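You operate a simulated robot arm through the tools that you are given. There is no shell and no other tool. Be economical: measure what you need, move in short steps, check, and stop when the job is done.

You run a simulated robot arm. Do the job below in one go: nothing can be reset, and whatever is moved stays where it is left.

Task
Finish the test on the rig: pressure off, sort the cap by its result, plug the port.
Fine: release open before the collar is freed; a drop over 0.3 bar goes to the MEND tray, else READY; tighten the collar on the steel plug.

It is judged by the outcome, as a careful person would: the job done as asked, and still so three seconds after it is handed in. It fails if anything else is knocked over, pushed out of place, dropped, spilled or broken. Lids that push on must go on centred and level and be pressed home; caps that screw on are set level and turned clockwise until they are tight.

Robot
A 6-joint arm with a two-finger parallel gripper, fixed in place. Base frame: the origin is at the foot of the arm, x ahead of it, y to its left, z up; the work surface is at about z = 800. Lengths are in mm, angles in degrees, forces in N, time in s.
With the tool pointing down near the work surface it reaches from about 260 to 680 mm from the base axis. Its first joint turns from -66.0 to 66.0 degrees. Payload 2.9 kg.
The tool frame sits at the grasp point between the pads (the TCP): z along the fingers, y along the line on which they close. The tips reach 30 mm beyond it. Largest opening 110 mm; finger width 20, thickness 10; the body of the gripper, 48 by 112 mm, starts 55 mm behind the TCP.
Orientation is that of the tool frame in the base frame, as [roll, pitch, yaw] about the fixed x, y, z axes, in that order (R = Rz(yaw) Ry(pitch) Rx(roll)). With the fingers straight down and closing along the base's y, the tool's x points along the base's -x, its y along +y and its z along -z.

Tools
- The arm moves only by the tool step_arm. Its argument "motion" is text: rows parted by semicolons, each of 7 numbers parted by spaces: the turn, a rotation vector about the tool's x, y, z in units of 90 degrees (1.0 is 90 degrees), then the shift along the tool's x, y, z in units of 500 mm (1.0 is 500 mm), then the finger opening in mm, from 0 to 110. In form: rx ry rz x y z fingers; .... A call has 1 to 8 rows; each row is the pose to reach, as a shift and turn from the pose commanded when the call began, along the tool's axes at that moment. A call with a number of a shift or a turn outside -1 to 1 is refused whole. Rows are played at 5 a second. More than 50 mm and 8.6 degrees between two rows, or a gripper value outside its range, and nothing of the call is played. A pose out of reach is approached as far as the arm can. The call stops where the force on the tool passes 50 N (or 10 N more than at its start, if that is more) or the arm is blocked; 0.2 s more then pass. Each finger travels about 108 mm/s and halts on what it meets, pressing with about 24 N; the grip force reading is that of the motor and also rises with nothing between the fingers. The clock runs only during rows and for 0.2 s after the last one: add rows that repeat a pose to give the fingers time. The reply holds the time, the measured pose of the TCP, the force on the tool along the base axes, the opening and the grip force, in the units named above and with some noise.
- Cameras (640 x 400 px; columns grow to the right, rows downward): "scene" is fixed at [96.9, 455.8, 1386.9]; the picture's right is [-0.62, -0.78, 0.00], its down [-0.45, 0.36, -0.82] and it looks along [0.64, -0.51, -0.58] (base axes); focal length 313 px, centre (320, 200). "wrist" rides on the gripper at [72, 17, -103] in the tool frame; the picture's right is [-0.23, 0.97, 0.00], its down [-0.76, -0.18, -0.62] and it looks along [-0.61, -0.14, 0.78] (tool axes); focal length 222 px, centre (320, 200). There is no depth. A picture from a camera that has moved, and an enlarged one, comes with that camera's place and axes in the base frame and with its lens. The place of the scene camera against the robot may be out by one fixed shift of up to 18 mm in any direction.
- grab_frame(camera): a new picture of that camera. It takes no simulated time.
- zoom(camera, box): a new picture of the part [left, top, right, bottom] of that camera's present view, enlarged. It takes no simulated time.
- finish_job(): hands the job in; it is judged then, once.

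Go step by step. Nothing tells you positions but the pictures and the camera data: compare them with the known pose of the tool, close in by small moves and look again before you grip or let go. The budget is 120 turns and 64 pictures, counting those below and the enlarged ones. Unless the task says otherwise, let go and move clear before handing in, and close with one line.

The tools are called after "Emit:" as name(argument=value, ...) on one line, values as JSON. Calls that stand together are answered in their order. step_arm: Moves the arm, as the interface text tells. Its arguments: {"type":"object","properties":{"motion":{"type":"string"}},"required":["motion"]} The other tools are called the same way: grab_frame (camera) takes a picture; zoom (camera, box) takes an enlarged picture of a part of a camera's view; finish_job () hands the job in.

At the start:

```text
time: 0.0
ee_pos: [358.2, -165.7, 1188.3]
tcp_rot: [179.9, 0.0, 180.0]
wrist_force: [0.5, -0.2, -1.1]
grip_width: 110.0
grasp_force: 0.0
```

scene: 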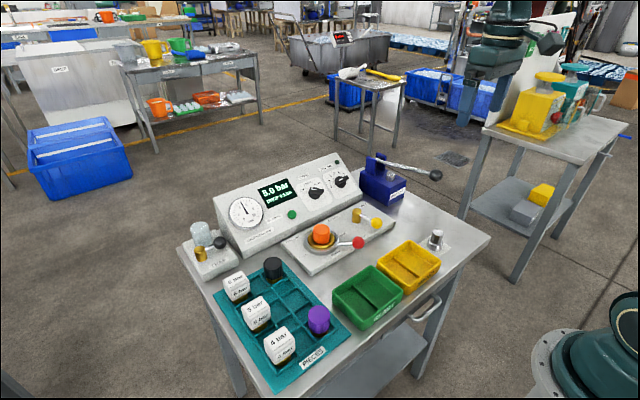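
wrist: 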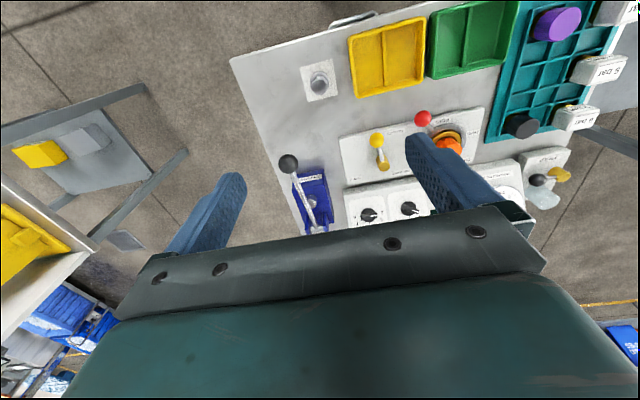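

I see a bench with a test rig (gauge box, orange cap in a collar with red-knob lever, yellow-knob release lever), trays green and yellow, a steel plug on a square pad. I zoom in to read the labels.

Emit:
zoom(camera="scene", box=[210, 150, 370, 250])

Emit:
zoom(camera="scene", box=[280, 190, 400, 265])

Emit:
zoom(camera="scene", box=[320, 215, 480, 325])

```text
4.00 times, centred on (290, 200) of scene
camera zoom: at [96.9, 455.8, 1386.9], right [-0.62, -0.78, 0.0], down [-0.45, 0.36, -0.82], along [0.64, -0.51, -0.58], focal length 1253 px, centre (440, 200)
```

zoom: 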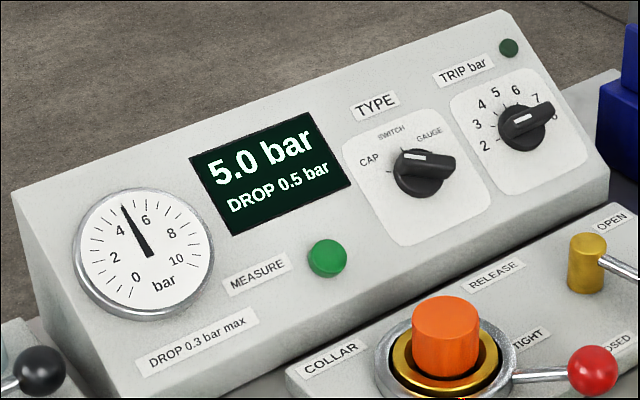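

```text
5.33 times, centred on (340, 228) of scene
camera zoom: at [96.9, 455.8, 1386.9], right [-0.62, -0.78, 0.0], down [-0.45, 0.36, -0.82], along [0.64, -0.51, -0.58], focal length 1671 px, centre (213, 53)
```

zoom: 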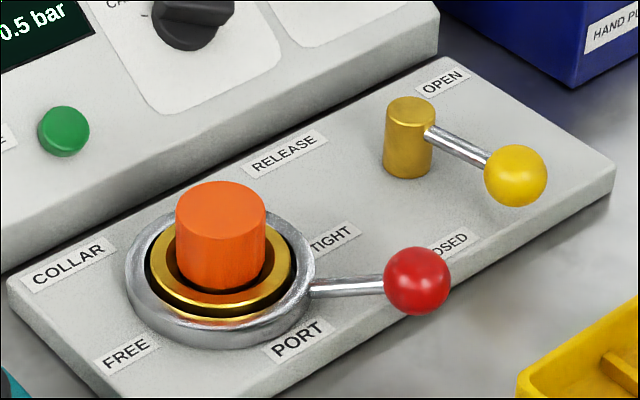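

```text
3.64 times, centred on (400, 270) of scene
camera zoom: at [96.9, 455.8, 1386.9], right [-0.62, -0.78, 0.0], down [-0.45, 0.36, -0.82], along [0.64, -0.51, -0.58], focal length 1139 px, centre (29, -54)
```

zoom: 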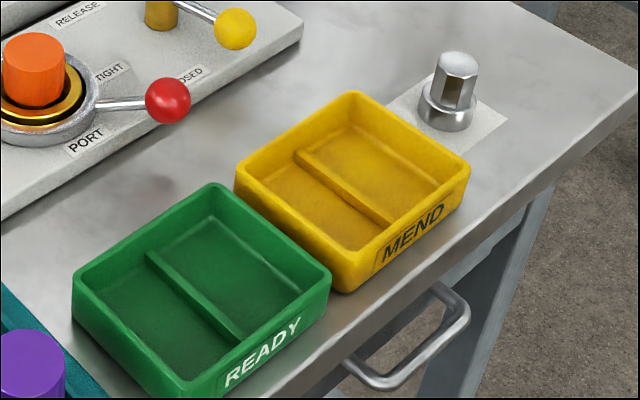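

The measured drop is 0.5 bar, which is over 0.3, so the cap goes to MEND. Next I move the wrist camera over the panel to measure the levers.

Emit:
step_arm(motion="0 0 0 -0.027 0.065 0.036 110; 0 0 0 -0.055 0.131 0.072 110; 0 0 0 -0.082 0.196 0.108 110; 0 0 0 -0.109 0.261 0.144 110; 0 0 0 -0.137 0.327 0.18 110; 0 0 0 -0.164 0.392 0.216 110; 0 0 0 -0.164 0.392 0.216 110")

Emit:
grab_frame(camera="wrist")

```text
time: 1.6
ee_pos: [443.9, 32.0, 1080.4]
tcp_rot: [-179.9, 0.0, 180.0]
wrist_force: [0.2, 0.3, -0.4]
grip_width: 110.2
grasp_force: 0.0
```

```text
58 pictures are left
camera wrist: at [371.8, 49.2, 1183.2], right [0.23, 0.97, 0.0], down [0.76, -0.18, 0.62], along [0.61, -0.14, -0.78], focal length 222 px, centre (320, 200)
```

wrist: 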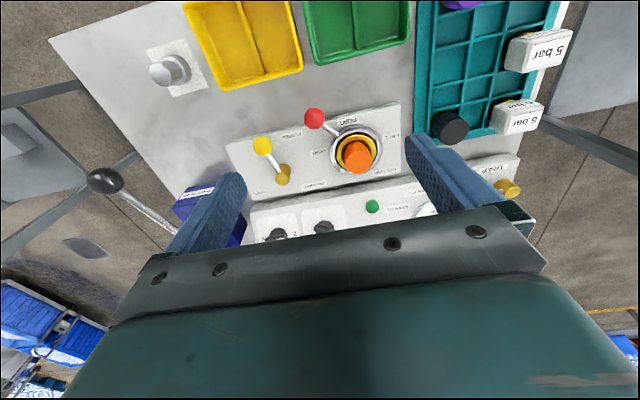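

Emit:
zoom(camera="wrist", box=[220, 90, 412, 210])

```text
3.33 times, centred on (316, 150) of wrist
camera zoom: at [371.8, 49.2, 1183.2], right [0.23, 0.97, 0.0], down [0.76, -0.18, 0.62], along [0.61, -0.14, -0.78], focal length 740 px, centre (333, 367)
```

zoom: 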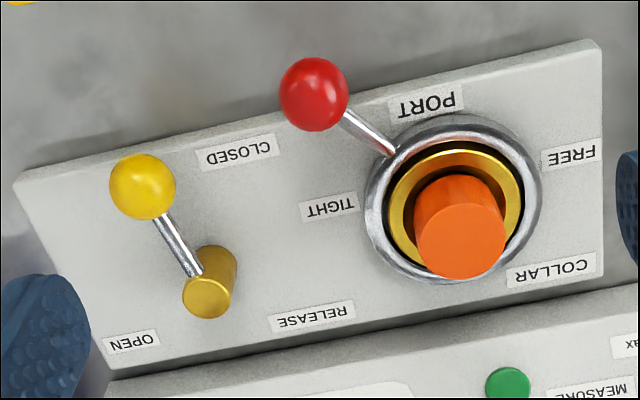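

Emit:
zoom(camera="scene", box=[340, 130, 468, 210])

Emit:
zoom(camera="wrist", box=[60, 20, 316, 180])

Emit:
step_arm(motion="0 0 0 0 -0.08 0 110; 0 0 0 0 -0.16 0 110; 0 0 0 0 -0.24 0 110; 0 0 0 0 -0.24 0 60")

Emit:
grab_frame(camera="wrist")

```text
5.00 times, centred on (404, 170) of scene
camera zoom: at [96.9, 455.8, 1386.9], right [-0.62, -0.78, 0.0], down [-0.45, 0.36, -0.82], along [0.64, -0.51, -0.58], focal length 1566 px, centre (-100, 350)
```

zoom: 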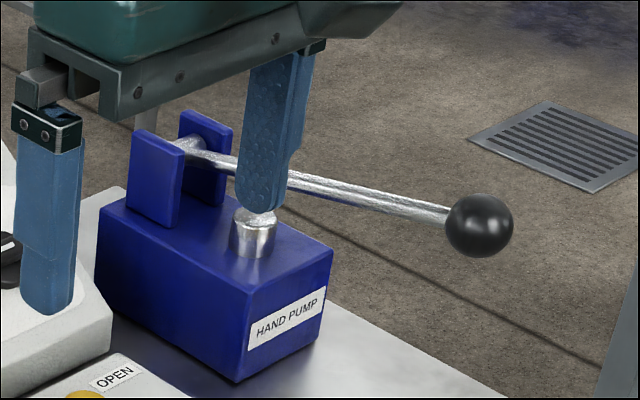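

```text
2.50 times, centred on (188, 100) of wrist
camera zoom: at [371.8, 49.2, 1183.2], right [0.23, 0.97, 0.0], down [0.76, -0.18, 0.62], along [0.61, -0.14, -0.78], focal length 555 px, centre (650, 450)
```

zoom: 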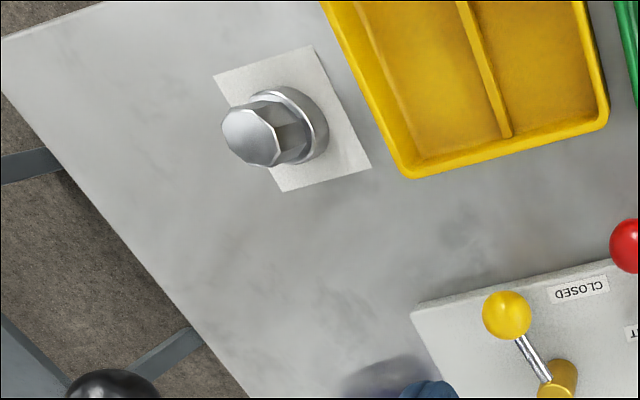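

```text
time: 2.6
ee_pos: [441.8, -89.5, 1080.7]
tcp_rot: [179.9, 0.0, 180.0]
wrist_force: [0.4, 0.5, 0.3]
grip_width: 59.9
grasp_force: 0.1
```

```text
54 pictures are left
camera wrist: at [371.5, -73.2, 1184.5], right [0.23, 0.97, 0.0], down [0.76, -0.18, 0.62], along [0.61, -0.14, -0.78], focal length 222 px, centre (320, 200)
```

wrist: 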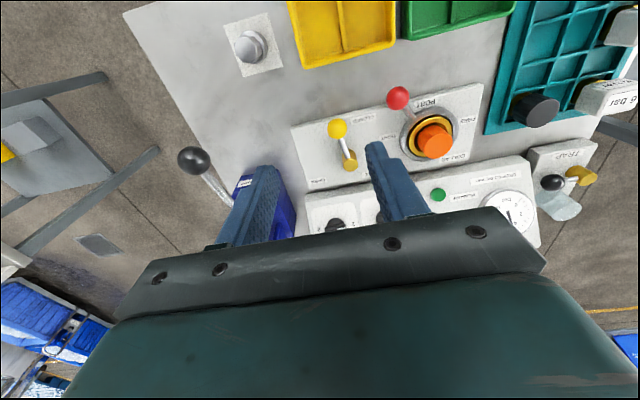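

Emit:
zoom(camera="wrist", box=[290, 75, 482, 195])

Emit:
zoom(camera="wrist", box=[170, 0, 426, 160])

```text
3.33 times, centred on (386, 135) of wrist
camera zoom: at [371.5, -73.2, 1184.5], right [0.23, 0.97, 0.0], down [0.76, -0.18, 0.62], along [0.61, -0.14, -0.78], focal length 740 px, centre (100, 417)
```

zoom: 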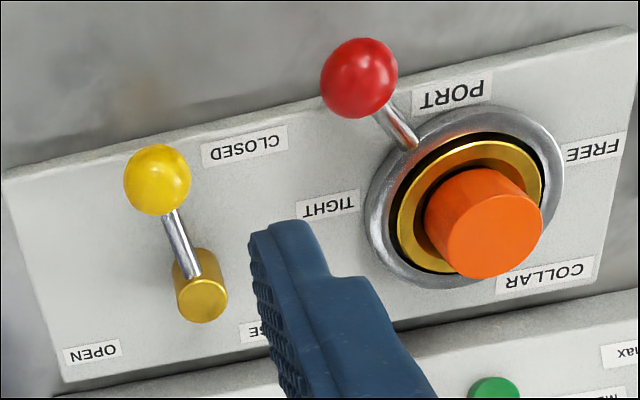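

```text
2.50 times, centred on (298, 80) of wrist
camera zoom: at [371.5, -73.2, 1184.5], right [0.23, 0.97, 0.0], down [0.76, -0.18, 0.62], along [0.61, -0.14, -0.78], focal length 555 px, centre (375, 500)
```

zoom: 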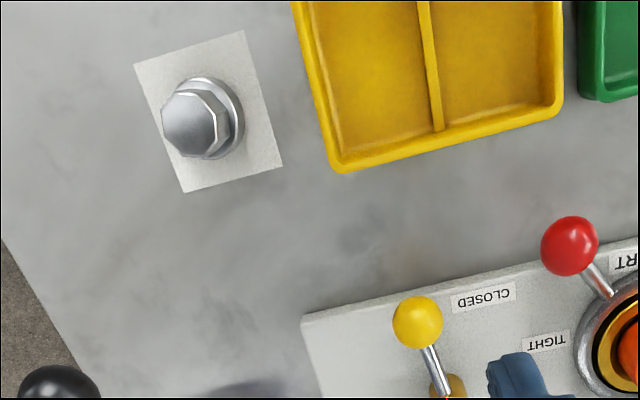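

Triangulating two wrist views: cap at about (556, 69), red knob (479, 16, 850), yellow knob (503, -75, 848) with hub (567, -65), plug (376, -166). The release lever is at CLOSED, and OPEN lies toward -y. I bring the closed fingers to its +y side.

Emit:
step_arm(motion="0 0 0 -0.03 0.024 0.08 30; 0 0 0 -0.06 0.049 0.16 0; 0 0 0 -0.09 0.074 0.24 0; 0 0 0 -0.128 0.104 0.32 0; 0 0 0 -0.128 0.104 0.34 0; 0 0 0 -0.128 0.104 0.34 0")

Emit:
grab_frame(camera="wrist")

Emit:
grab_frame(camera="scene")

```text
time: 4.0
ee_pos: [507.1, -39.1, 911.7]
tcp_rot: [-180.0, 0.0, -180.0]
wrist_force: [-1.3, 0.1, 0.9]
grip_width: 0.0
grasp_force: 24.1
```

```text
51 pictures are left
camera wrist: at [436.7, -22.5, 1013.1], right [0.23, 0.97, 0.0], down [0.76, -0.18, 0.62], along [0.61, -0.14, -0.78], focal length 222 px, centre (320, 200)
```

wrist: 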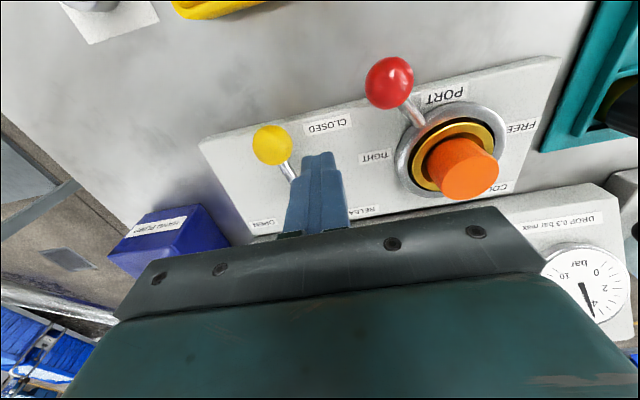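

```text
50 pictures are left
```

scene: 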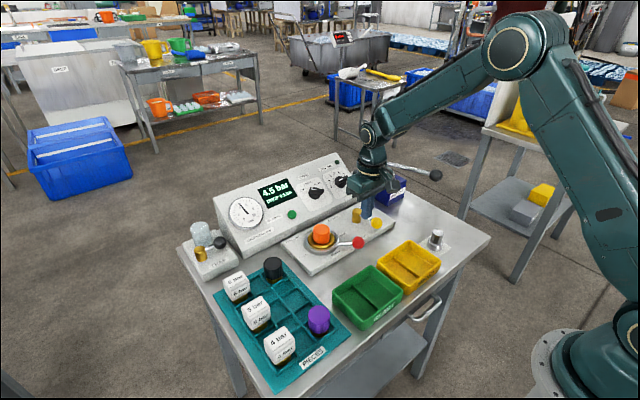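

Emit:
zoom(camera="scene", box=[220, 165, 316, 225])

```text
6.67 times, centred on (268, 195) of scene
camera zoom: at [96.9, 455.8, 1386.9], right [-0.62, -0.78, 0.0], down [-0.45, 0.36, -0.82], along [0.64, -0.51, -0.58], focal length 2089 px, centre (667, 233)
```

zoom: 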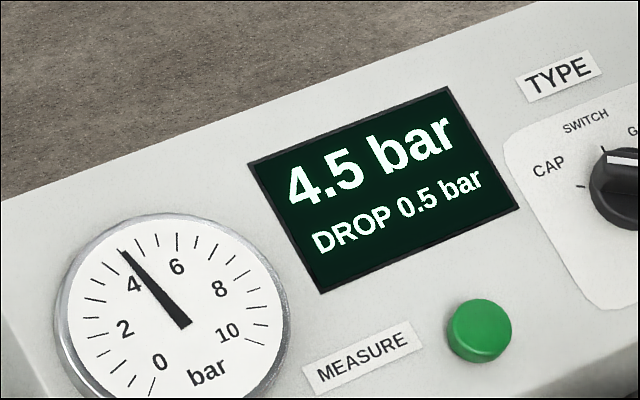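

The display's result stays at DROP 0.5 bar while the pressure bleeds slowly. Now I lower the fingers and push the release lever round its arc.

Emit:
step_arm(motion="0 0 0 0 0 0.043 0; 0 0 0 0 0 0.086 0; 0 0 0 0.012 -0.033 0.086 0; 0 0 0 0.014 -0.057 0.086 0; 0 0 0 0.0106 -0.081 0.086 0; 0 0 0 0.004 -0.104 0.086 0; 0 0 0 -0.0066 -0.125 0.086 0")

Emit:
grab_frame(camera="wrist")

```text
time: 5.6
ee_pos: [507.3, -101.6, 867.8]
tcp_rot: [-180.0, 0.0, -179.9]
wrist_force: [-0.4, -0.4, 0.2]
grip_width: 0.0
grasp_force: 23.8
```

```text
48 pictures are left
camera wrist: at [437.1, -85.3, 971.3], right [0.23, 0.97, 0.0], down [0.76, -0.18, 0.62], along [0.61, -0.14, -0.78], focal length 222 px, centre (320, 200)
```

wrist: 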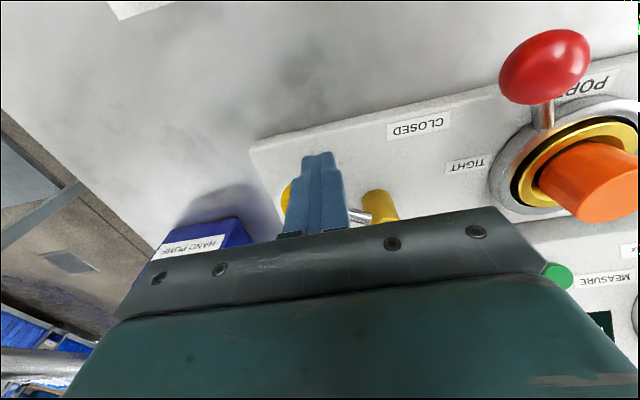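

Emit:
step_arm(motion="0 0 0 -0.015 -0.02 0 0; 0 0 0 -0.032 -0.036 0 0; 0 0 0 -0.048 -0.047 0 0; 0 0 0 -0.063 -0.054 0 0; 0 0 0 -0.074 -0.058 0 0; 0 0 0 -0.0856 -0.061 0 0")

Emit:
grab_frame(camera="scene")

Emit:
grab_frame(camera="wrist")

```text
time: 7.0
ee_pos: [540.9, -129.6, 865.2]
tcp_rot: [179.7, -1.7, 179.9]
wrist_force: [-13.6, 1.3, 5.6]
grip_width: 0.0
grasp_force: 23.9
stopped in row 6: the force on the tool passed its limit (the readings are from after the stop); the commanded pose is now the measured one
```

```text
47 pictures are left
```

scene: 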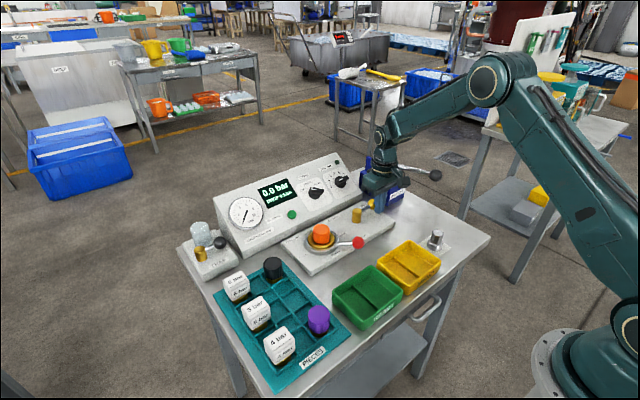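

```text
46 pictures are left
camera wrist: at [472.4, -112.2, 970.9], right [0.23, 0.97, 0.0], down [0.78, -0.18, 0.6], along [0.58, -0.14, -0.8], focal length 222 px, centre (320, 200)
```

wrist: 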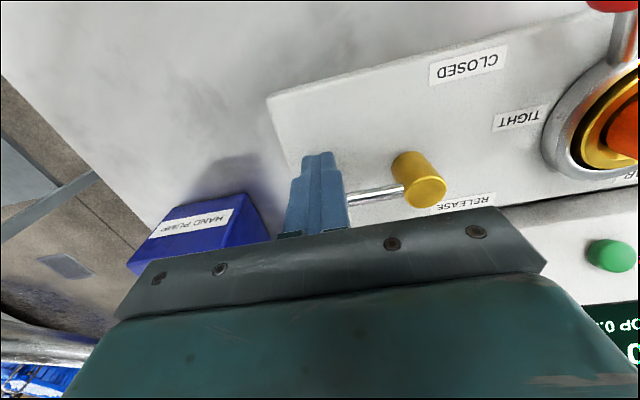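

Release is open and the display reads 0.0 bar. I back off, lift, and go to the -y side of the red collar knob.

Emit:
step_arm(motion="0 0 0 0.05 0 0 0; 0 -0.019 0 0.05 0 -0.06 0; 0 -0.019 0 0.05 0.01 -0.11 0; 0 -0.019 0 0.06 0.08 -0.11 0; 0 -0.019 0 0.07 0.155 -0.11 0; 0 -0.019 0 0.08 0.228 -0.11 0; 0 -0.019 0 0.08 0.228 -0.11 0")

Emit:
grab_frame(camera="wrist")

```text
time: 8.6
ee_pos: [503.7, -15.5, 921.7]
tcp_rot: [179.8, 0.4, 179.9]
wrist_force: [-0.7, -0.7, -0.7]
grip_width: 0.0
grasp_force: 24.2
```

```text
45 pictures are left
camera wrist: at [431.1, 0.1, 1024.1], right [0.23, 0.97, 0.01], down [0.76, -0.18, 0.63], along [0.61, -0.14, -0.78], focal length 222 px, centre (320, 200)
```

wrist: 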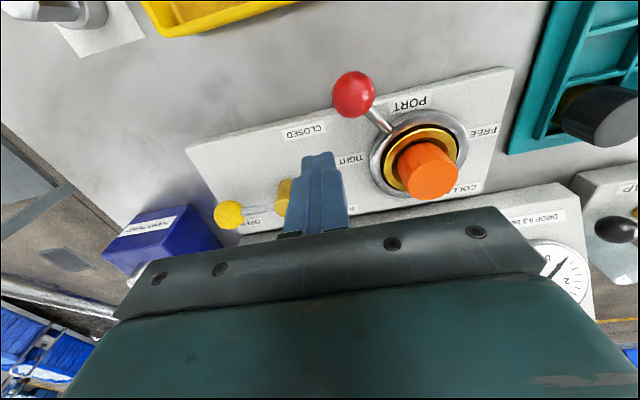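

Emit:
step_arm(motion="0 0 0 0 0 0.05 0; 0 0 0 0 0 0.107 0; 0 0 0 0.028 0.032 0.107 0; 0 0 0 0.054 0.063 0.107 0; 0 0 0 0.07 0.093 0.107 0; 0 0 0 0.08 0.125 0.107 0")

Emit:
grab_frame(camera="wrist")

```text
time: 10.0
ee_pos: [463.1, 47.5, 870.6]
tcp_rot: [179.8, 0.3, 179.9]
wrist_force: [0.9, -0.7, -0.2]
grip_width: 0.1
grasp_force: 24.0
```

```text
44 pictures are left
camera wrist: at [391.9, 64.2, 971.9], right [0.23, 0.97, 0.01], down [0.76, -0.18, 0.63], along [0.61, -0.14, -0.78], focal length 222 px, centre (320, 200)
```

wrist: 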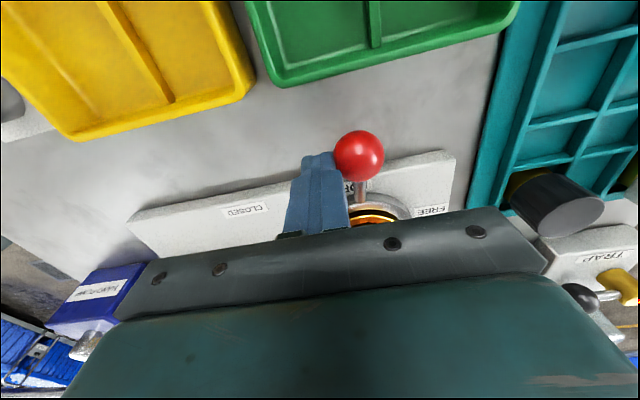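

Emit:
step_arm(motion="0 0 0 0.005 0.033 0 0; 0 0 0 0.004 0.067 0 0; 0 0 0 -0.001 0.083 0 0; 0 0 0 -0.003 0.1 0 0; 0 0 0 -0.009 0.116 0 0; 0 0 0 -0.016 0.131 0 0; 0 0 0 -0.024 0.146 0 0")

Emit:
grab_frame(camera="scene")

```text
time: 11.3
ee_pos: [467.2, 100.0, 868.5]
tcp_rot: [-179.3, -0.4, 178.7]
wrist_force: [-4.1, -9.5, 5.0]
grip_width: 0.0
grasp_force: 23.7
stopped in row 6: the force on the tool passed its limit (the readings are from after the stop); the commanded pose is now the measured one
```

```text
43 pictures are left
```

scene: 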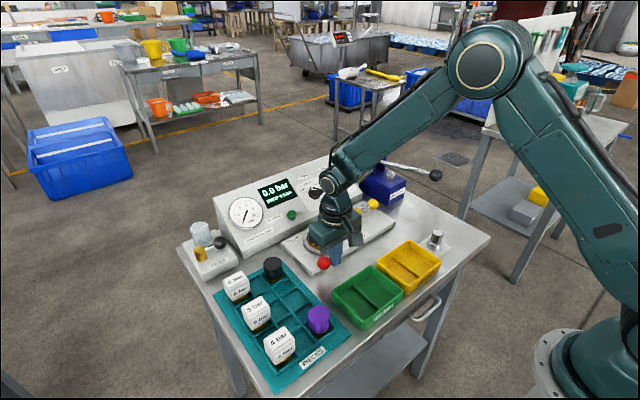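

The collar lever reached its stop near FREE. I back off, rise and move over the cap.

Emit:
step_arm(motion="0 0 0 0 -0.05 0 0; 0 0 0 0 -0.05 -0.08 0; -0.008 -0.0044 -0.0144 0 -0.05 -0.17 0; -0.008 -0.0044 -0.0144 -0.05 -0.056 -0.18 40; -0.008 -0.0044 -0.0144 -0.1 -0.06 -0.18 80; -0.008 -0.0044 -0.0144 -0.1 -0.06 -0.18 80")

Emit:
grab_frame(camera="wrist")

```text
time: 12.8
ee_pos: [512.5, 71.5, 957.8]
tcp_rot: [180.0, 0.0, -179.7]
wrist_force: [-0.6, -0.6, -0.5]
grip_width: 80.2
grasp_force: 0.1
```

```text
42 pictures are left
camera wrist: at [441.9, 88.0, 1060.5], right [0.22, 0.97, 0.0], down [0.76, -0.18, 0.62], along [0.61, -0.14, -0.78], focal length 222 px, centre (320, 200)
```

wrist: 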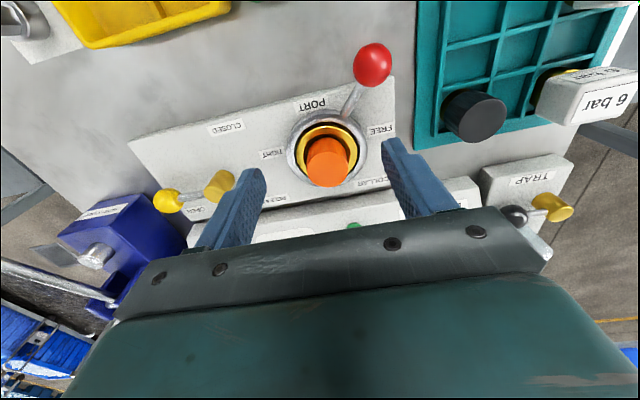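

Emit:
step_arm(motion="0 0 0.09 0 0 0 80; 0 0 0.18 0 0 0 80; 0 0 0.27 0 0 0 80; 0 0 0.36 0 0 0 80; 0 0 0.45 0 0 0 80; 0 0 0.54 0 0 0 80; 0 0 0.63 0 0 0 80; 0 0 0.72 0 0 0 80")

Emit:
step_arm(motion="0 0 0.09 0 0 0 80; 0 0 0.18 0 0 0 80; 0 0 0.28 0 0 0 80; 0 0 0.28 0 0 0 80")

Emit:
grab_frame(camera="wrist")

```text
time: 14.6
ee_pos: [515.1, 72.6, 957.8]
tcp_rot: [179.9, 0.0, 115.2]
wrist_force: [0.7, 0.0, -0.8]
grip_width: 80.0
grasp_force: 0.1
```

```text
refused: row 3 steps farther than a row can; nothing moved
```

```text
41 pictures are left
camera wrist: at [502.2, 144.4, 1060.7], right [0.98, 0.21, 0.0], down [0.16, -0.77, 0.62], along [0.13, -0.61, -0.78], focal length 222 px, centre (320, 200)
```

wrist: 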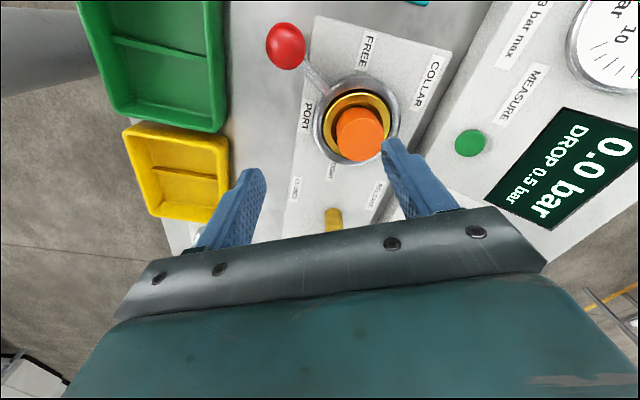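

Emit:
step_arm(motion="0 0 0.09 0 0 0 80; 0 0 0.18 0 0 0 80; 0 0 0.27 0 0 0 80; 0 0 0.28 0 0 0 80; 0 0 0.28 0 0 0 80")

Emit:
grab_frame(camera="wrist")

```text
time: 15.8
ee_pos: [517.5, 72.1, 958.6]
tcp_rot: [180.0, -0.1, 90.1]
wrist_force: [0.3, -0.9, -0.4]
grip_width: 80.0
grasp_force: 0.1
```

```text
40 pictures are left
camera wrist: at [535.6, 144.1, 1061.3], right [0.97, -0.23, 0.0], down [-0.18, -0.76, 0.62], along [-0.14, -0.61, -0.78], focal length 222 px, centre (320, 200)
```

wrist: 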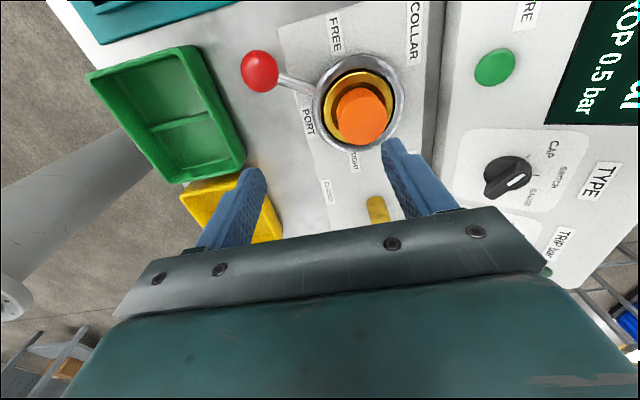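

Emit:
zoom(camera="wrist", box=[280, 30, 440, 130])

```text
4.00 times, centred on (360, 80) of wrist
camera zoom: at [535.6, 144.1, 1061.3], right [0.97, -0.23, 0.0], down [-0.18, -0.76, 0.62], along [-0.14, -0.61, -0.78], focal length 888 px, centre (160, 680)
```

zoom: 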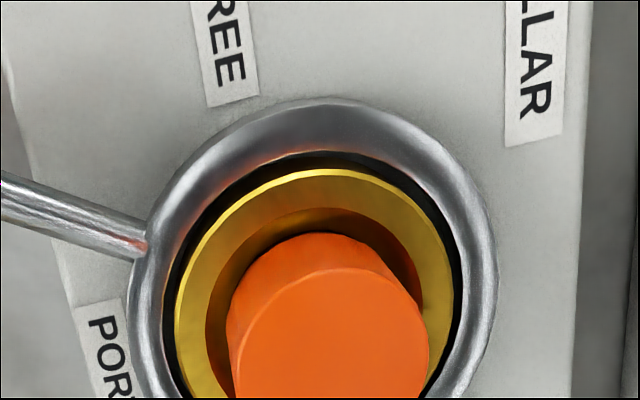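

Cap is at about (557, 71), top at 870. I centre the open fingers over it, tips just above its top, and check.

Emit:
step_arm(motion="0 0 0 0 0.041 0 80; 0 0 0 -0.002 0.082 0 80; 0 0 0 -0.002 0.082 0.05 80; 0 0 0 -0.002 0.082 0.09 80; 0 0 0 -0.002 0.082 0.09 80")

Emit:
grab_frame(camera="wrist")

Emit:
zoom(camera="scene", box=[280, 180, 408, 260])

```text
time: 16.9
ee_pos: [557.2, 72.7, 912.8]
tcp_rot: [-180.0, -0.2, 90.2]
wrist_force: [-0.2, -0.3, -0.2]
grip_width: 79.9
grasp_force: 0.1
```

```text
38 pictures are left
camera wrist: at [575.7, 143.1, 1015.3], right [0.97, -0.22, 0.0], down [-0.17, -0.76, 0.62], along [-0.14, -0.61, -0.78], focal length 222 px, centre (320, 200)
```

wrist: 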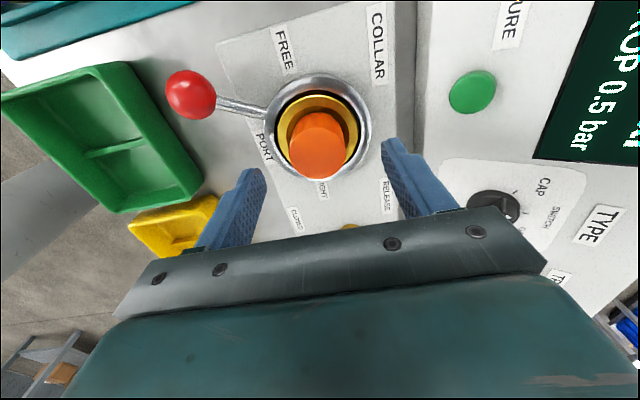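

```text
5.00 times, centred on (344, 220) of scene
camera zoom: at [96.9, 455.8, 1386.9], right [-0.62, -0.78, 0.0], down [-0.45, 0.36, -0.82], along [0.64, -0.51, -0.58], focal length 1566 px, centre (200, 100)
```

zoom: 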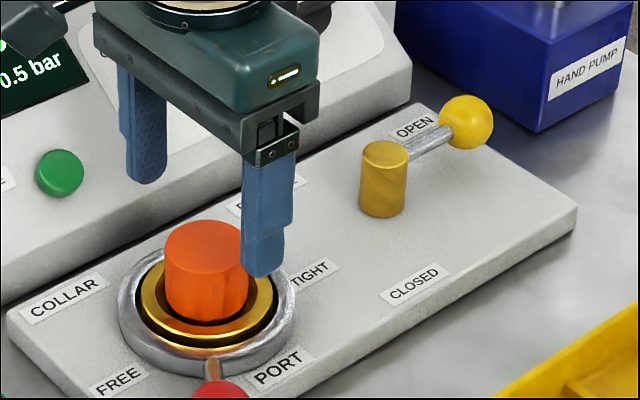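

Centred. Lower and grip the cap.

Emit:
step_arm(motion="0 0 0 0 0 0.035 80; 0 0 0 0 0 0.068 80; 0 0 0 0 0 0.068 55; 0 0 0 0 0 0.068 30; 0 0 0 0 0 0.068 30; 0 0 0 0 0 0.068 30")

Emit:
grab_frame(camera="wrist")

```text
time: 18.4
ee_pos: [558.3, 70.1, 878.7]
tcp_rot: [-179.9, -0.1, 90.1]
wrist_force: [-5.4, -0.6, 0.0]
grip_width: 40.9
grasp_force: 24.4
```

```text
36 pictures are left
camera wrist: at [576.2, 142.0, 982.1], right [0.97, -0.22, 0.0], down [-0.17, -0.76, 0.62], along [-0.14, -0.61, -0.78], focal length 222 px, centre (320, 200)
```

wrist: 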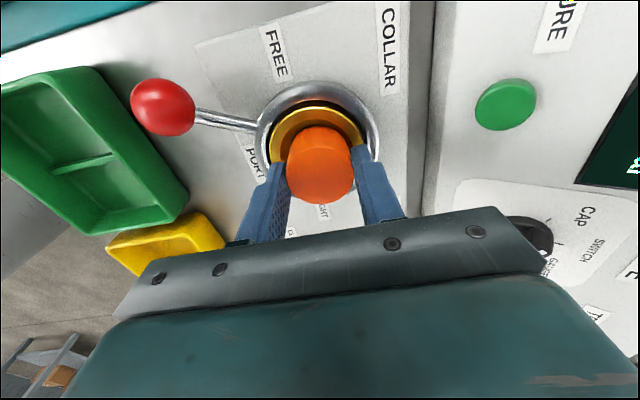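

Emit:
step_arm(motion="0 0 0 0 0 -0.01 30; 0 0 0 0 0 -0.03 30; 0 0 0 0 0 -0.06 30; 0 0 0 0 0 -0.11 30; 0 0 0 0 0 -0.16 30; 0 0 0 0 0 -0.16 30")

Emit:
zoom(camera="scene", box=[280, 150, 440, 250])

Emit:
grab_frame(camera="wrist")

```text
time: 19.8
ee_pos: [557.8, 71.0, 961.2]
tcp_rot: [180.0, 0.0, 90.2]
wrist_force: [0.3, 0.1, -0.3]
grip_width: 40.8
grasp_force: 23.7
```

```text
4.00 times, centred on (360, 200) of scene
camera zoom: at [97.0, 455.8, 1386.9], right [-0.62, -0.78, 0.0], down [-0.45, 0.36, -0.82], along [0.64, -0.51, -0.58], focal length 1253 px, centre (160, 200)
```

zoom: 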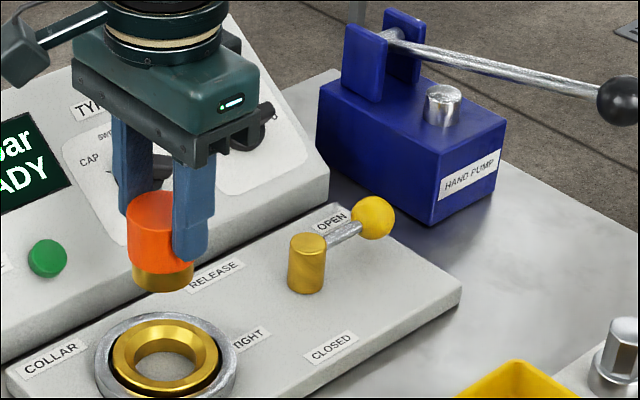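

```text
34 pictures are left
camera wrist: at [576.2, 142.4, 1063.4], right [0.97, -0.22, 0.0], down [-0.17, -0.76, 0.62], along [-0.14, -0.61, -0.78], focal length 222 px, centre (320, 200)
```

wrist: 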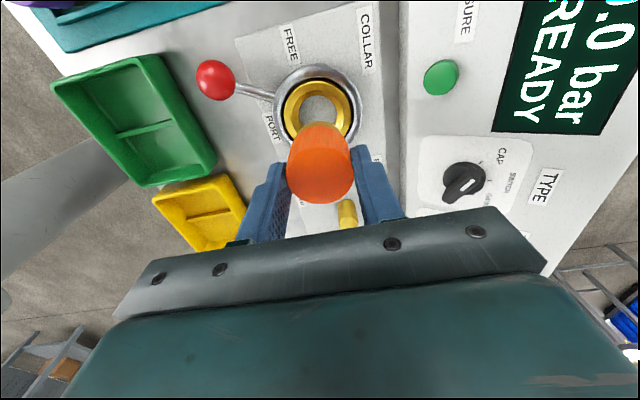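

The cap is out of the port, with the display at 0 bar. I carry it over the MEND tray (centre about (368, -44)), toward its nearer compartment.

Emit:
step_arm(motion="0 0 0 -0.028 -0.063 0 30; 0 0 0 -0.056 -0.126 0 30; 0 0 0 -0.085 -0.19 0 30; 0 0 0 -0.113 -0.253 0 30; 0 0 0 -0.14 -0.317 0 30; 0 0 0 -0.17 -0.38 0 30; 0 0 0 -0.17 -0.38 0 30")

Emit:
grab_frame(camera="wrist")

Emit:
zoom(camera="scene", box=[300, 160, 508, 290])

```text
time: 21.4
ee_pos: [369.8, -12.9, 960.7]
tcp_rot: [180.0, -0.1, 90.3]
wrist_force: [-0.2, -0.9, -0.7]
grip_width: 40.9
grasp_force: 23.9
```

```text
33 pictures are left
camera wrist: at [386.6, 59.3, 1062.7], right [0.97, -0.22, 0.0], down [-0.18, -0.76, 0.62], along [-0.14, -0.61, -0.78], focal length 222 px, centre (320, 200)
```

wrist: 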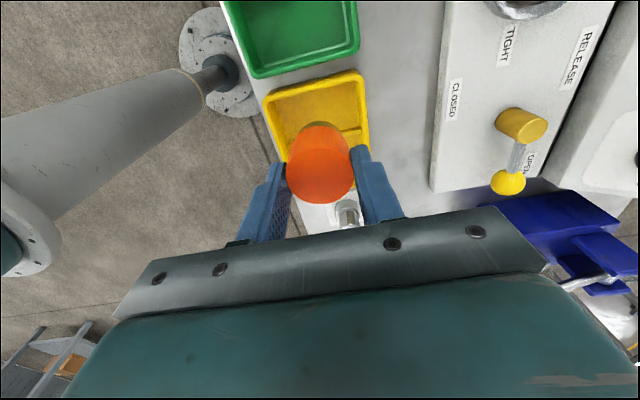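

```text
3.08 times, centred on (404, 225) of scene
camera zoom: at [96.9, 455.8, 1386.9], right [-0.62, -0.78, 0.0], down [-0.45, 0.36, -0.82], along [0.64, -0.51, -0.58], focal length 964 px, centre (62, 123)
```

zoom: 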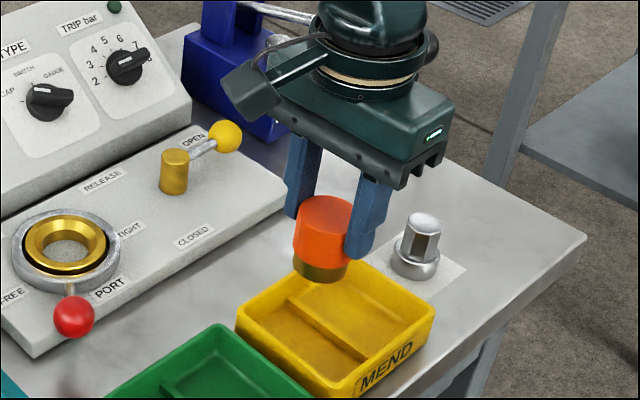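

Cap lines up with the near compartment (centre ≈ (368, -14)). Lowering.

Emit:
step_arm(motion="0 0 0 0 0 0.05 30; 0 0 0 0 0 0.1 30; 0 0 0 0 0 0.15 30; 0 0 0 0 -0.002 0.16 30; 0 0 0 0 -0.002 0.16 30")

Emit:
zoom(camera="scene", box=[340, 210, 468, 290])

Emit:
grab_frame(camera="wrist")

```text
time: 22.6
ee_pos: [366.7, -14.9, 879.9]
tcp_rot: [180.0, -0.1, 90.1]
wrist_force: [0.1, 0.3, -1.8]
grip_width: 40.9
grasp_force: 23.7
```

```text
5.00 times, centred on (404, 250) of scene
camera zoom: at [97.0, 455.8, 1386.9], right [-0.62, -0.78, 0.0], down [-0.45, 0.36, -0.82], along [0.64, -0.51, -0.58], focal length 1566 px, centre (-100, -50)
```

zoom: 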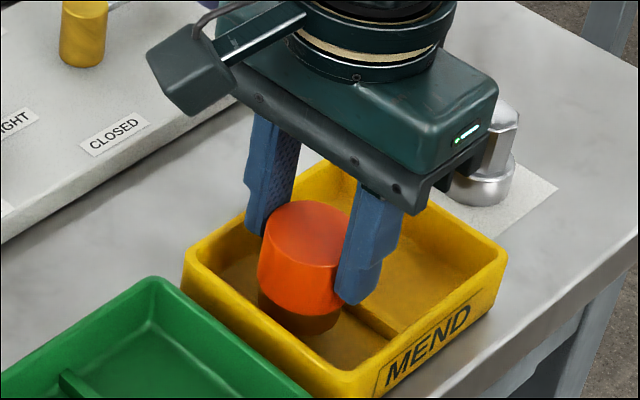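

```text
30 pictures are left
camera wrist: at [385.0, 56.9, 982.2], right [0.97, -0.22, 0.0], down [-0.17, -0.76, 0.62], along [-0.14, -0.61, -0.78], focal length 222 px, centre (320, 200)
```

wrist: 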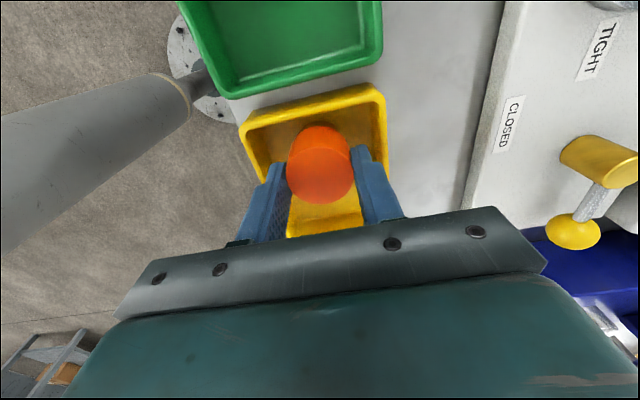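

Emit:
step_arm(motion="0 0 0 0 0 0.008 30; 0 0 0 0 0 0.016 30; 0 0 0 0 0 0.022 30; 0 0 0 0 0 0.022 30")

Emit:
zoom(camera="scene", box=[360, 230, 456, 290])

```text
time: 23.6
ee_pos: [367.2, -13.8, 868.6]
tcp_rot: [-179.9, -0.2, 90.3]
wrist_force: [-0.2, 0.3, -1.4]
grip_width: 40.9
grasp_force: 23.9
```

```text
6.67 times, centred on (408, 260) of scene
camera zoom: at [97.0, 455.8, 1386.9], right [-0.62, -0.78, 0.0], down [-0.45, 0.36, -0.82], along [0.64, -0.51, -0.58], focal length 2089 px, centre (-267, -200)
```

zoom: 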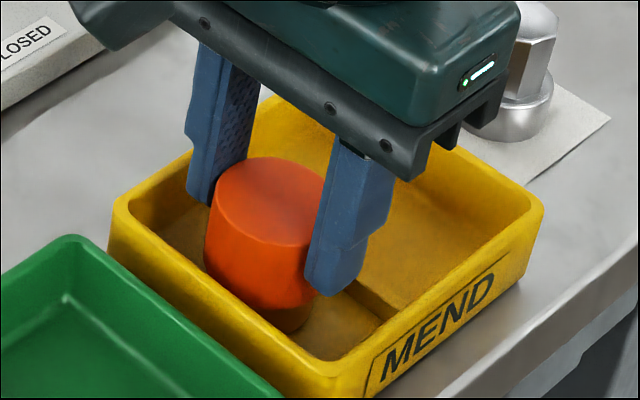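

Emit:
step_arm(motion="0 0 0 0 0 0.004 30; 0 0 0 0 0 0.008 30; 0 0 0 0 0 0.012 30; 0 0 0 0 0 0.012 30")

```text
time: 24.6
ee_pos: [365.6, -15.5, 861.0]
tcp_rot: [179.9, 0.0, 90.2]
wrist_force: [-5.6, -2.4, 14.4]
grip_width: 40.8
grasp_force: 23.9
```

Contact at the tray floor. I open slightly and lift.

Emit:
step_arm(motion="0 0 0 0 0 -0.002 44; 0 0 0 0 0 -0.002 50; 0 0 0 0 0 -0.002 52; 0 0 0 0 0 -0.05 52; 0 0 0 0 0 -0.12 52; 0 0 0 0 0 -0.2 52; 0 0 0 0 0 -0.2 52")

Emit:
zoom(camera="scene", box=[340, 210, 468, 290])

Emit:
grab_frame(camera="wrist")

```text
time: 26.1
ee_pos: [368.0, -14.5, 963.5]
tcp_rot: [180.0, -0.1, 90.2]
wrist_force: [-0.5, 0.2, 0.1]
grip_width: 52.1
grasp_force: 0.1
```

```text
5.00 times, centred on (404, 250) of scene
camera zoom: at [96.9, 455.8, 1386.9], right [-0.62, -0.78, 0.0], down [-0.45, 0.36, -0.82], along [0.64, -0.51, -0.58], focal length 1566 px, centre (-100, -50)
```

zoom: 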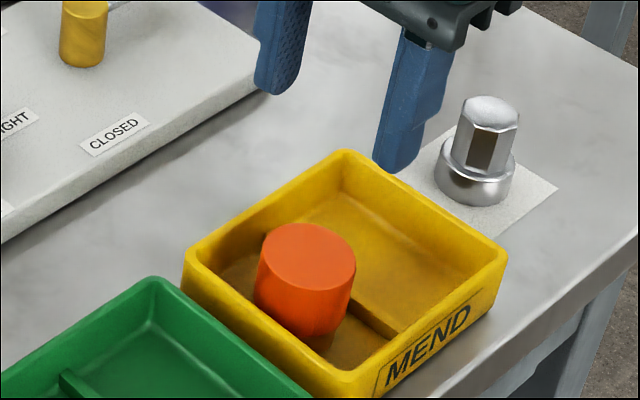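

```text
27 pictures are left
camera wrist: at [386.3, 58.8, 1066.0], right [0.97, -0.22, 0.0], down [-0.17, -0.76, 0.62], along [-0.14, -0.61, -0.78], focal length 222 px, centre (320, 200)
```

wrist: 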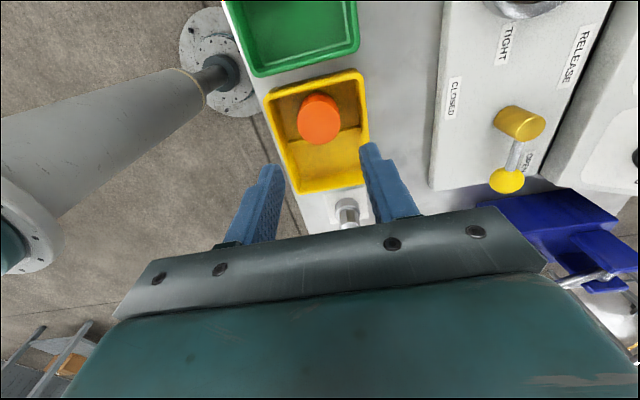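

Cap sits in the MEND tray. Now toward the steel plug.

Emit:
step_arm(motion="0 0 0 -0.08 0.005 0 60; 0 0 0 -0.16 0.01 0 60; 0 0 0 -0.231 0.016 0 60; 0 0 0 -0.231 0.016 0.02 60; 0 0 0 -0.231 0.016 0.02 60")

Emit:
zoom(camera="wrist", box=[256, 50, 416, 150])

```text
time: 27.4
ee_pos: [374.9, -127.4, 950.9]
tcp_rot: [-180.0, -0.1, 90.1]
wrist_force: [0.0, -0.1, 0.2]
grip_width: 59.8
grasp_force: 0.2
```

```text
4.00 times, centred on (336, 100) of wrist
camera zoom: at [392.7, -55.1, 1053.4], right [0.97, -0.22, 0.0], down [-0.17, -0.76, 0.62], along [-0.14, -0.61, -0.78], focal length 888 px, centre (256, 600)
```

zoom: 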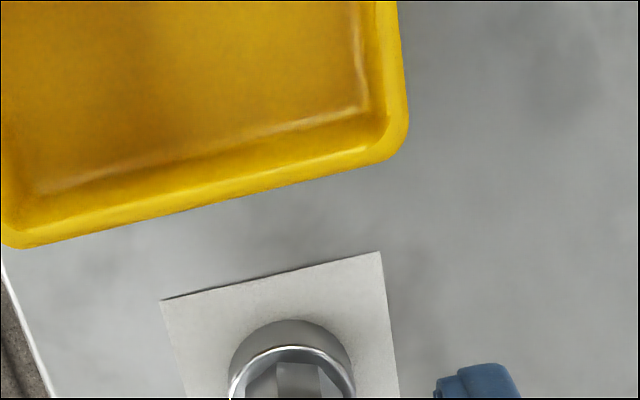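

Emit:
zoom(camera="wrist", box=[240, 110, 400, 210])

```text
4.00 times, centred on (320, 160) of wrist
camera zoom: at [392.7, -55.1, 1053.4], right [0.97, -0.22, 0.0], down [-0.17, -0.76, 0.62], along [-0.14, -0.61, -0.78], focal length 888 px, centre (320, 360)
```

zoom: 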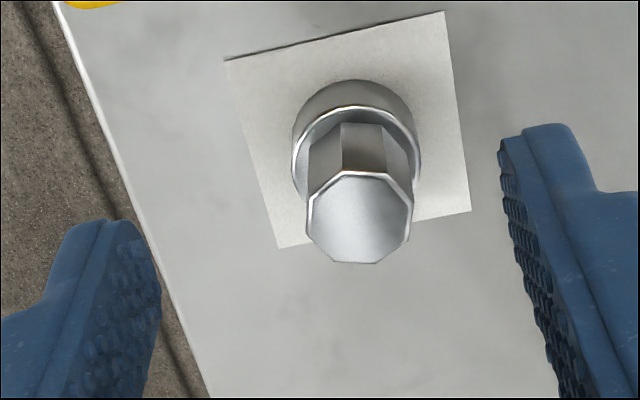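

The plug head is octagonal with flats facing ±x, about (377, -170), so a grip along x suits it. I move above it.

Emit:
step_arm(motion="0 0 0 -0.042 0.002 0 60; 0 0 0 -0.083 0.003 0 60; 0 0 0 -0.083 0.003 0.06 60; 0 0 0 -0.083 0.003 0.12 60; 0 0 0 -0.083 0.003 0.12 60")

Emit:
grab_frame(camera="wrist")

Emit:
zoom(camera="scene", box=[380, 190, 508, 270])

```text
time: 28.6
ee_pos: [380.1, -169.2, 891.1]
tcp_rot: [179.9, -0.1, 90.2]
wrist_force: [-0.4, -0.5, 0.2]
grip_width: 59.9
grasp_force: 0.0
```

```text
24 pictures are left
camera wrist: at [398.1, -96.2, 993.9], right [0.97, -0.22, 0.0], down [-0.17, -0.76, 0.62], along [-0.14, -0.61, -0.78], focal length 222 px, centre (320, 200)
```

wrist: 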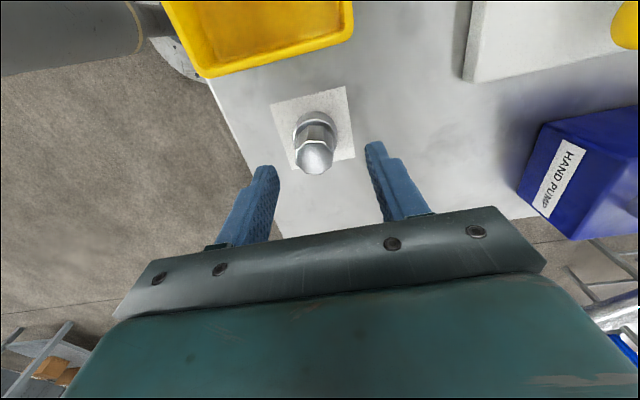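

```text
5.00 times, centred on (444, 230) of scene
camera zoom: at [96.9, 455.8, 1386.9], right [-0.62, -0.78, 0.0], down [-0.45, 0.36, -0.82], along [0.64, -0.51, -0.58], focal length 1566 px, centre (-300, 50)
```

zoom: 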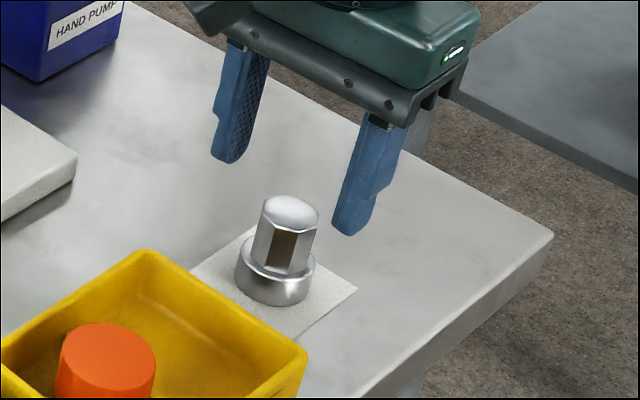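

Emit:
step_arm(motion="0 0 0 0 0 0.032 60; 0 0 0 0 0 0.064 60; 0 0 0 0 0 0.064 40; 0 0 0 0 0 0.064 20; 0 0 0 0 0 0.064 18; 0 0 0 0 0 0.064 18")

Emit:
zoom(camera="scene", box=[380, 190, 508, 270])

```text
time: 29.9
ee_pos: [377.4, -169.6, 862.0]
tcp_rot: [180.0, 0.0, 90.2]
wrist_force: [0.1, 0.6, -0.5]
grip_width: 28.9
grasp_force: 24.2
```

```text
5.00 times, centred on (444, 230) of scene
camera zoom: at [97.0, 455.8, 1386.9], right [-0.62, -0.78, 0.0], down [-0.45, 0.36, -0.82], along [0.64, -0.51, -0.58], focal length 1566 px, centre (-300, 50)
```

zoom: 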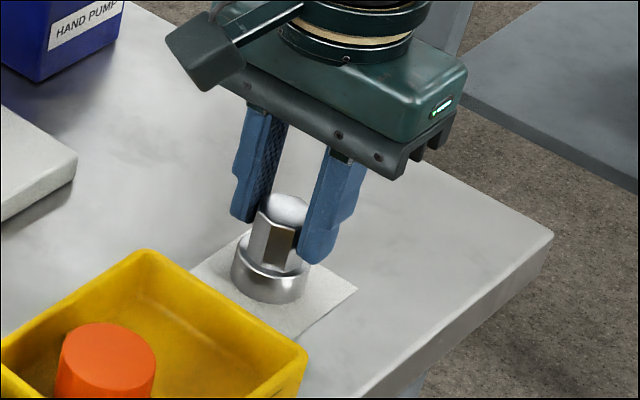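

Plug gripped. Lift and carry toward the port.

Emit:
step_arm(motion="0 0 0 0 0 -0.04 18; 0 0 0 0 0 -0.12 18; 0 0 0 0 0 -0.2 18; 0 0 0 0.075 0.056 -0.2 18; 0 0 0 0.15 0.112 -0.2 18; 0 0 0 0.225 0.169 -0.2 18; 0 0 0 0.3 0.225 -0.2 18; 0 0 0 0.375 0.281 -0.2 18")

Emit:
step_arm(motion="0 0 0 0.03 0.03 0 18; 0 0 0 0.06 0.055 0 18; 0 0 0 0.09 0.079 0 18; 0 0 0 0.1 0.079 0.06 18; 0 0 0 0.1 0.079 0.06 18")

Emit:
grab_frame(camera="wrist")

Emit:
zoom(camera="scene", box=[270, 170, 398, 250])

```text
time: 31.8
ee_pos: [519.4, 13.5, 957.2]
tcp_rot: [-180.0, -0.1, 90.1]
wrist_force: [-0.5, -0.7, -1.0]
grip_width: 28.8
grasp_force: 24.1
```

```text
time: 33.0
ee_pos: [559.1, 65.8, 930.4]
tcp_rot: [180.0, -0.1, 90.2]
wrist_force: [0.0, 0.1, -1.9]
grip_width: 28.8
grasp_force: 24.3
```

```text
21 pictures are left
camera wrist: at [576.1, 137.4, 1034.0], right [0.97, -0.22, 0.0], down [-0.17, -0.76, 0.62], along [-0.14, -0.61, -0.78], focal length 222 px, centre (320, 200)
```

wrist: 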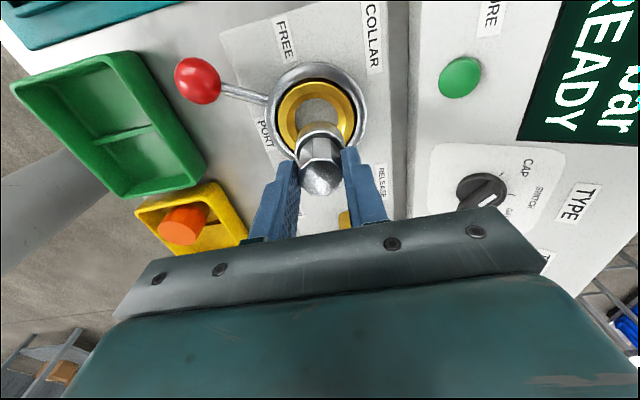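

```text
5.00 times, centred on (334, 210) of scene
camera zoom: at [97.0, 455.8, 1386.8], right [-0.62, -0.78, 0.0], down [-0.45, 0.36, -0.82], along [0.64, -0.51, -0.58], focal length 1566 px, centre (250, 150)
```

zoom: 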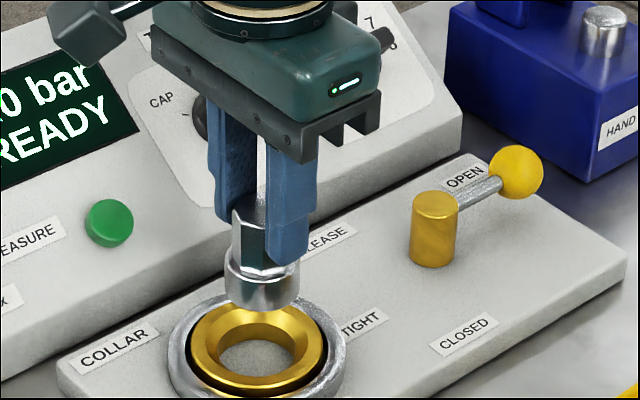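

Emit:
zoom(camera="wrist", box=[240, 50, 400, 210])

```text
2.50 times, centred on (320, 130) of wrist
camera zoom: at [576.1, 137.4, 1034.0], right [0.97, -0.22, 0.0], down [-0.17, -0.76, 0.62], along [-0.14, -0.61, -0.78], focal length 555 px, centre (320, 375)
```

zoom: 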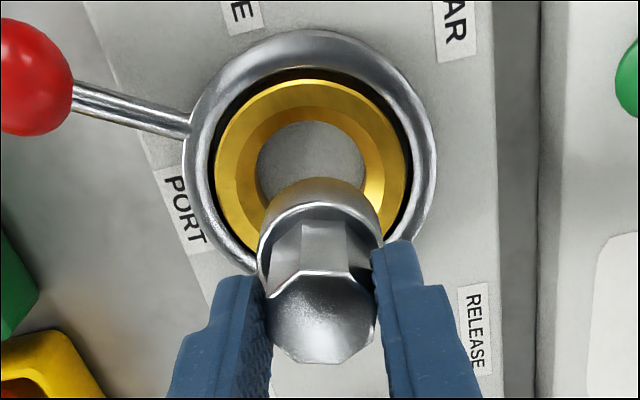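

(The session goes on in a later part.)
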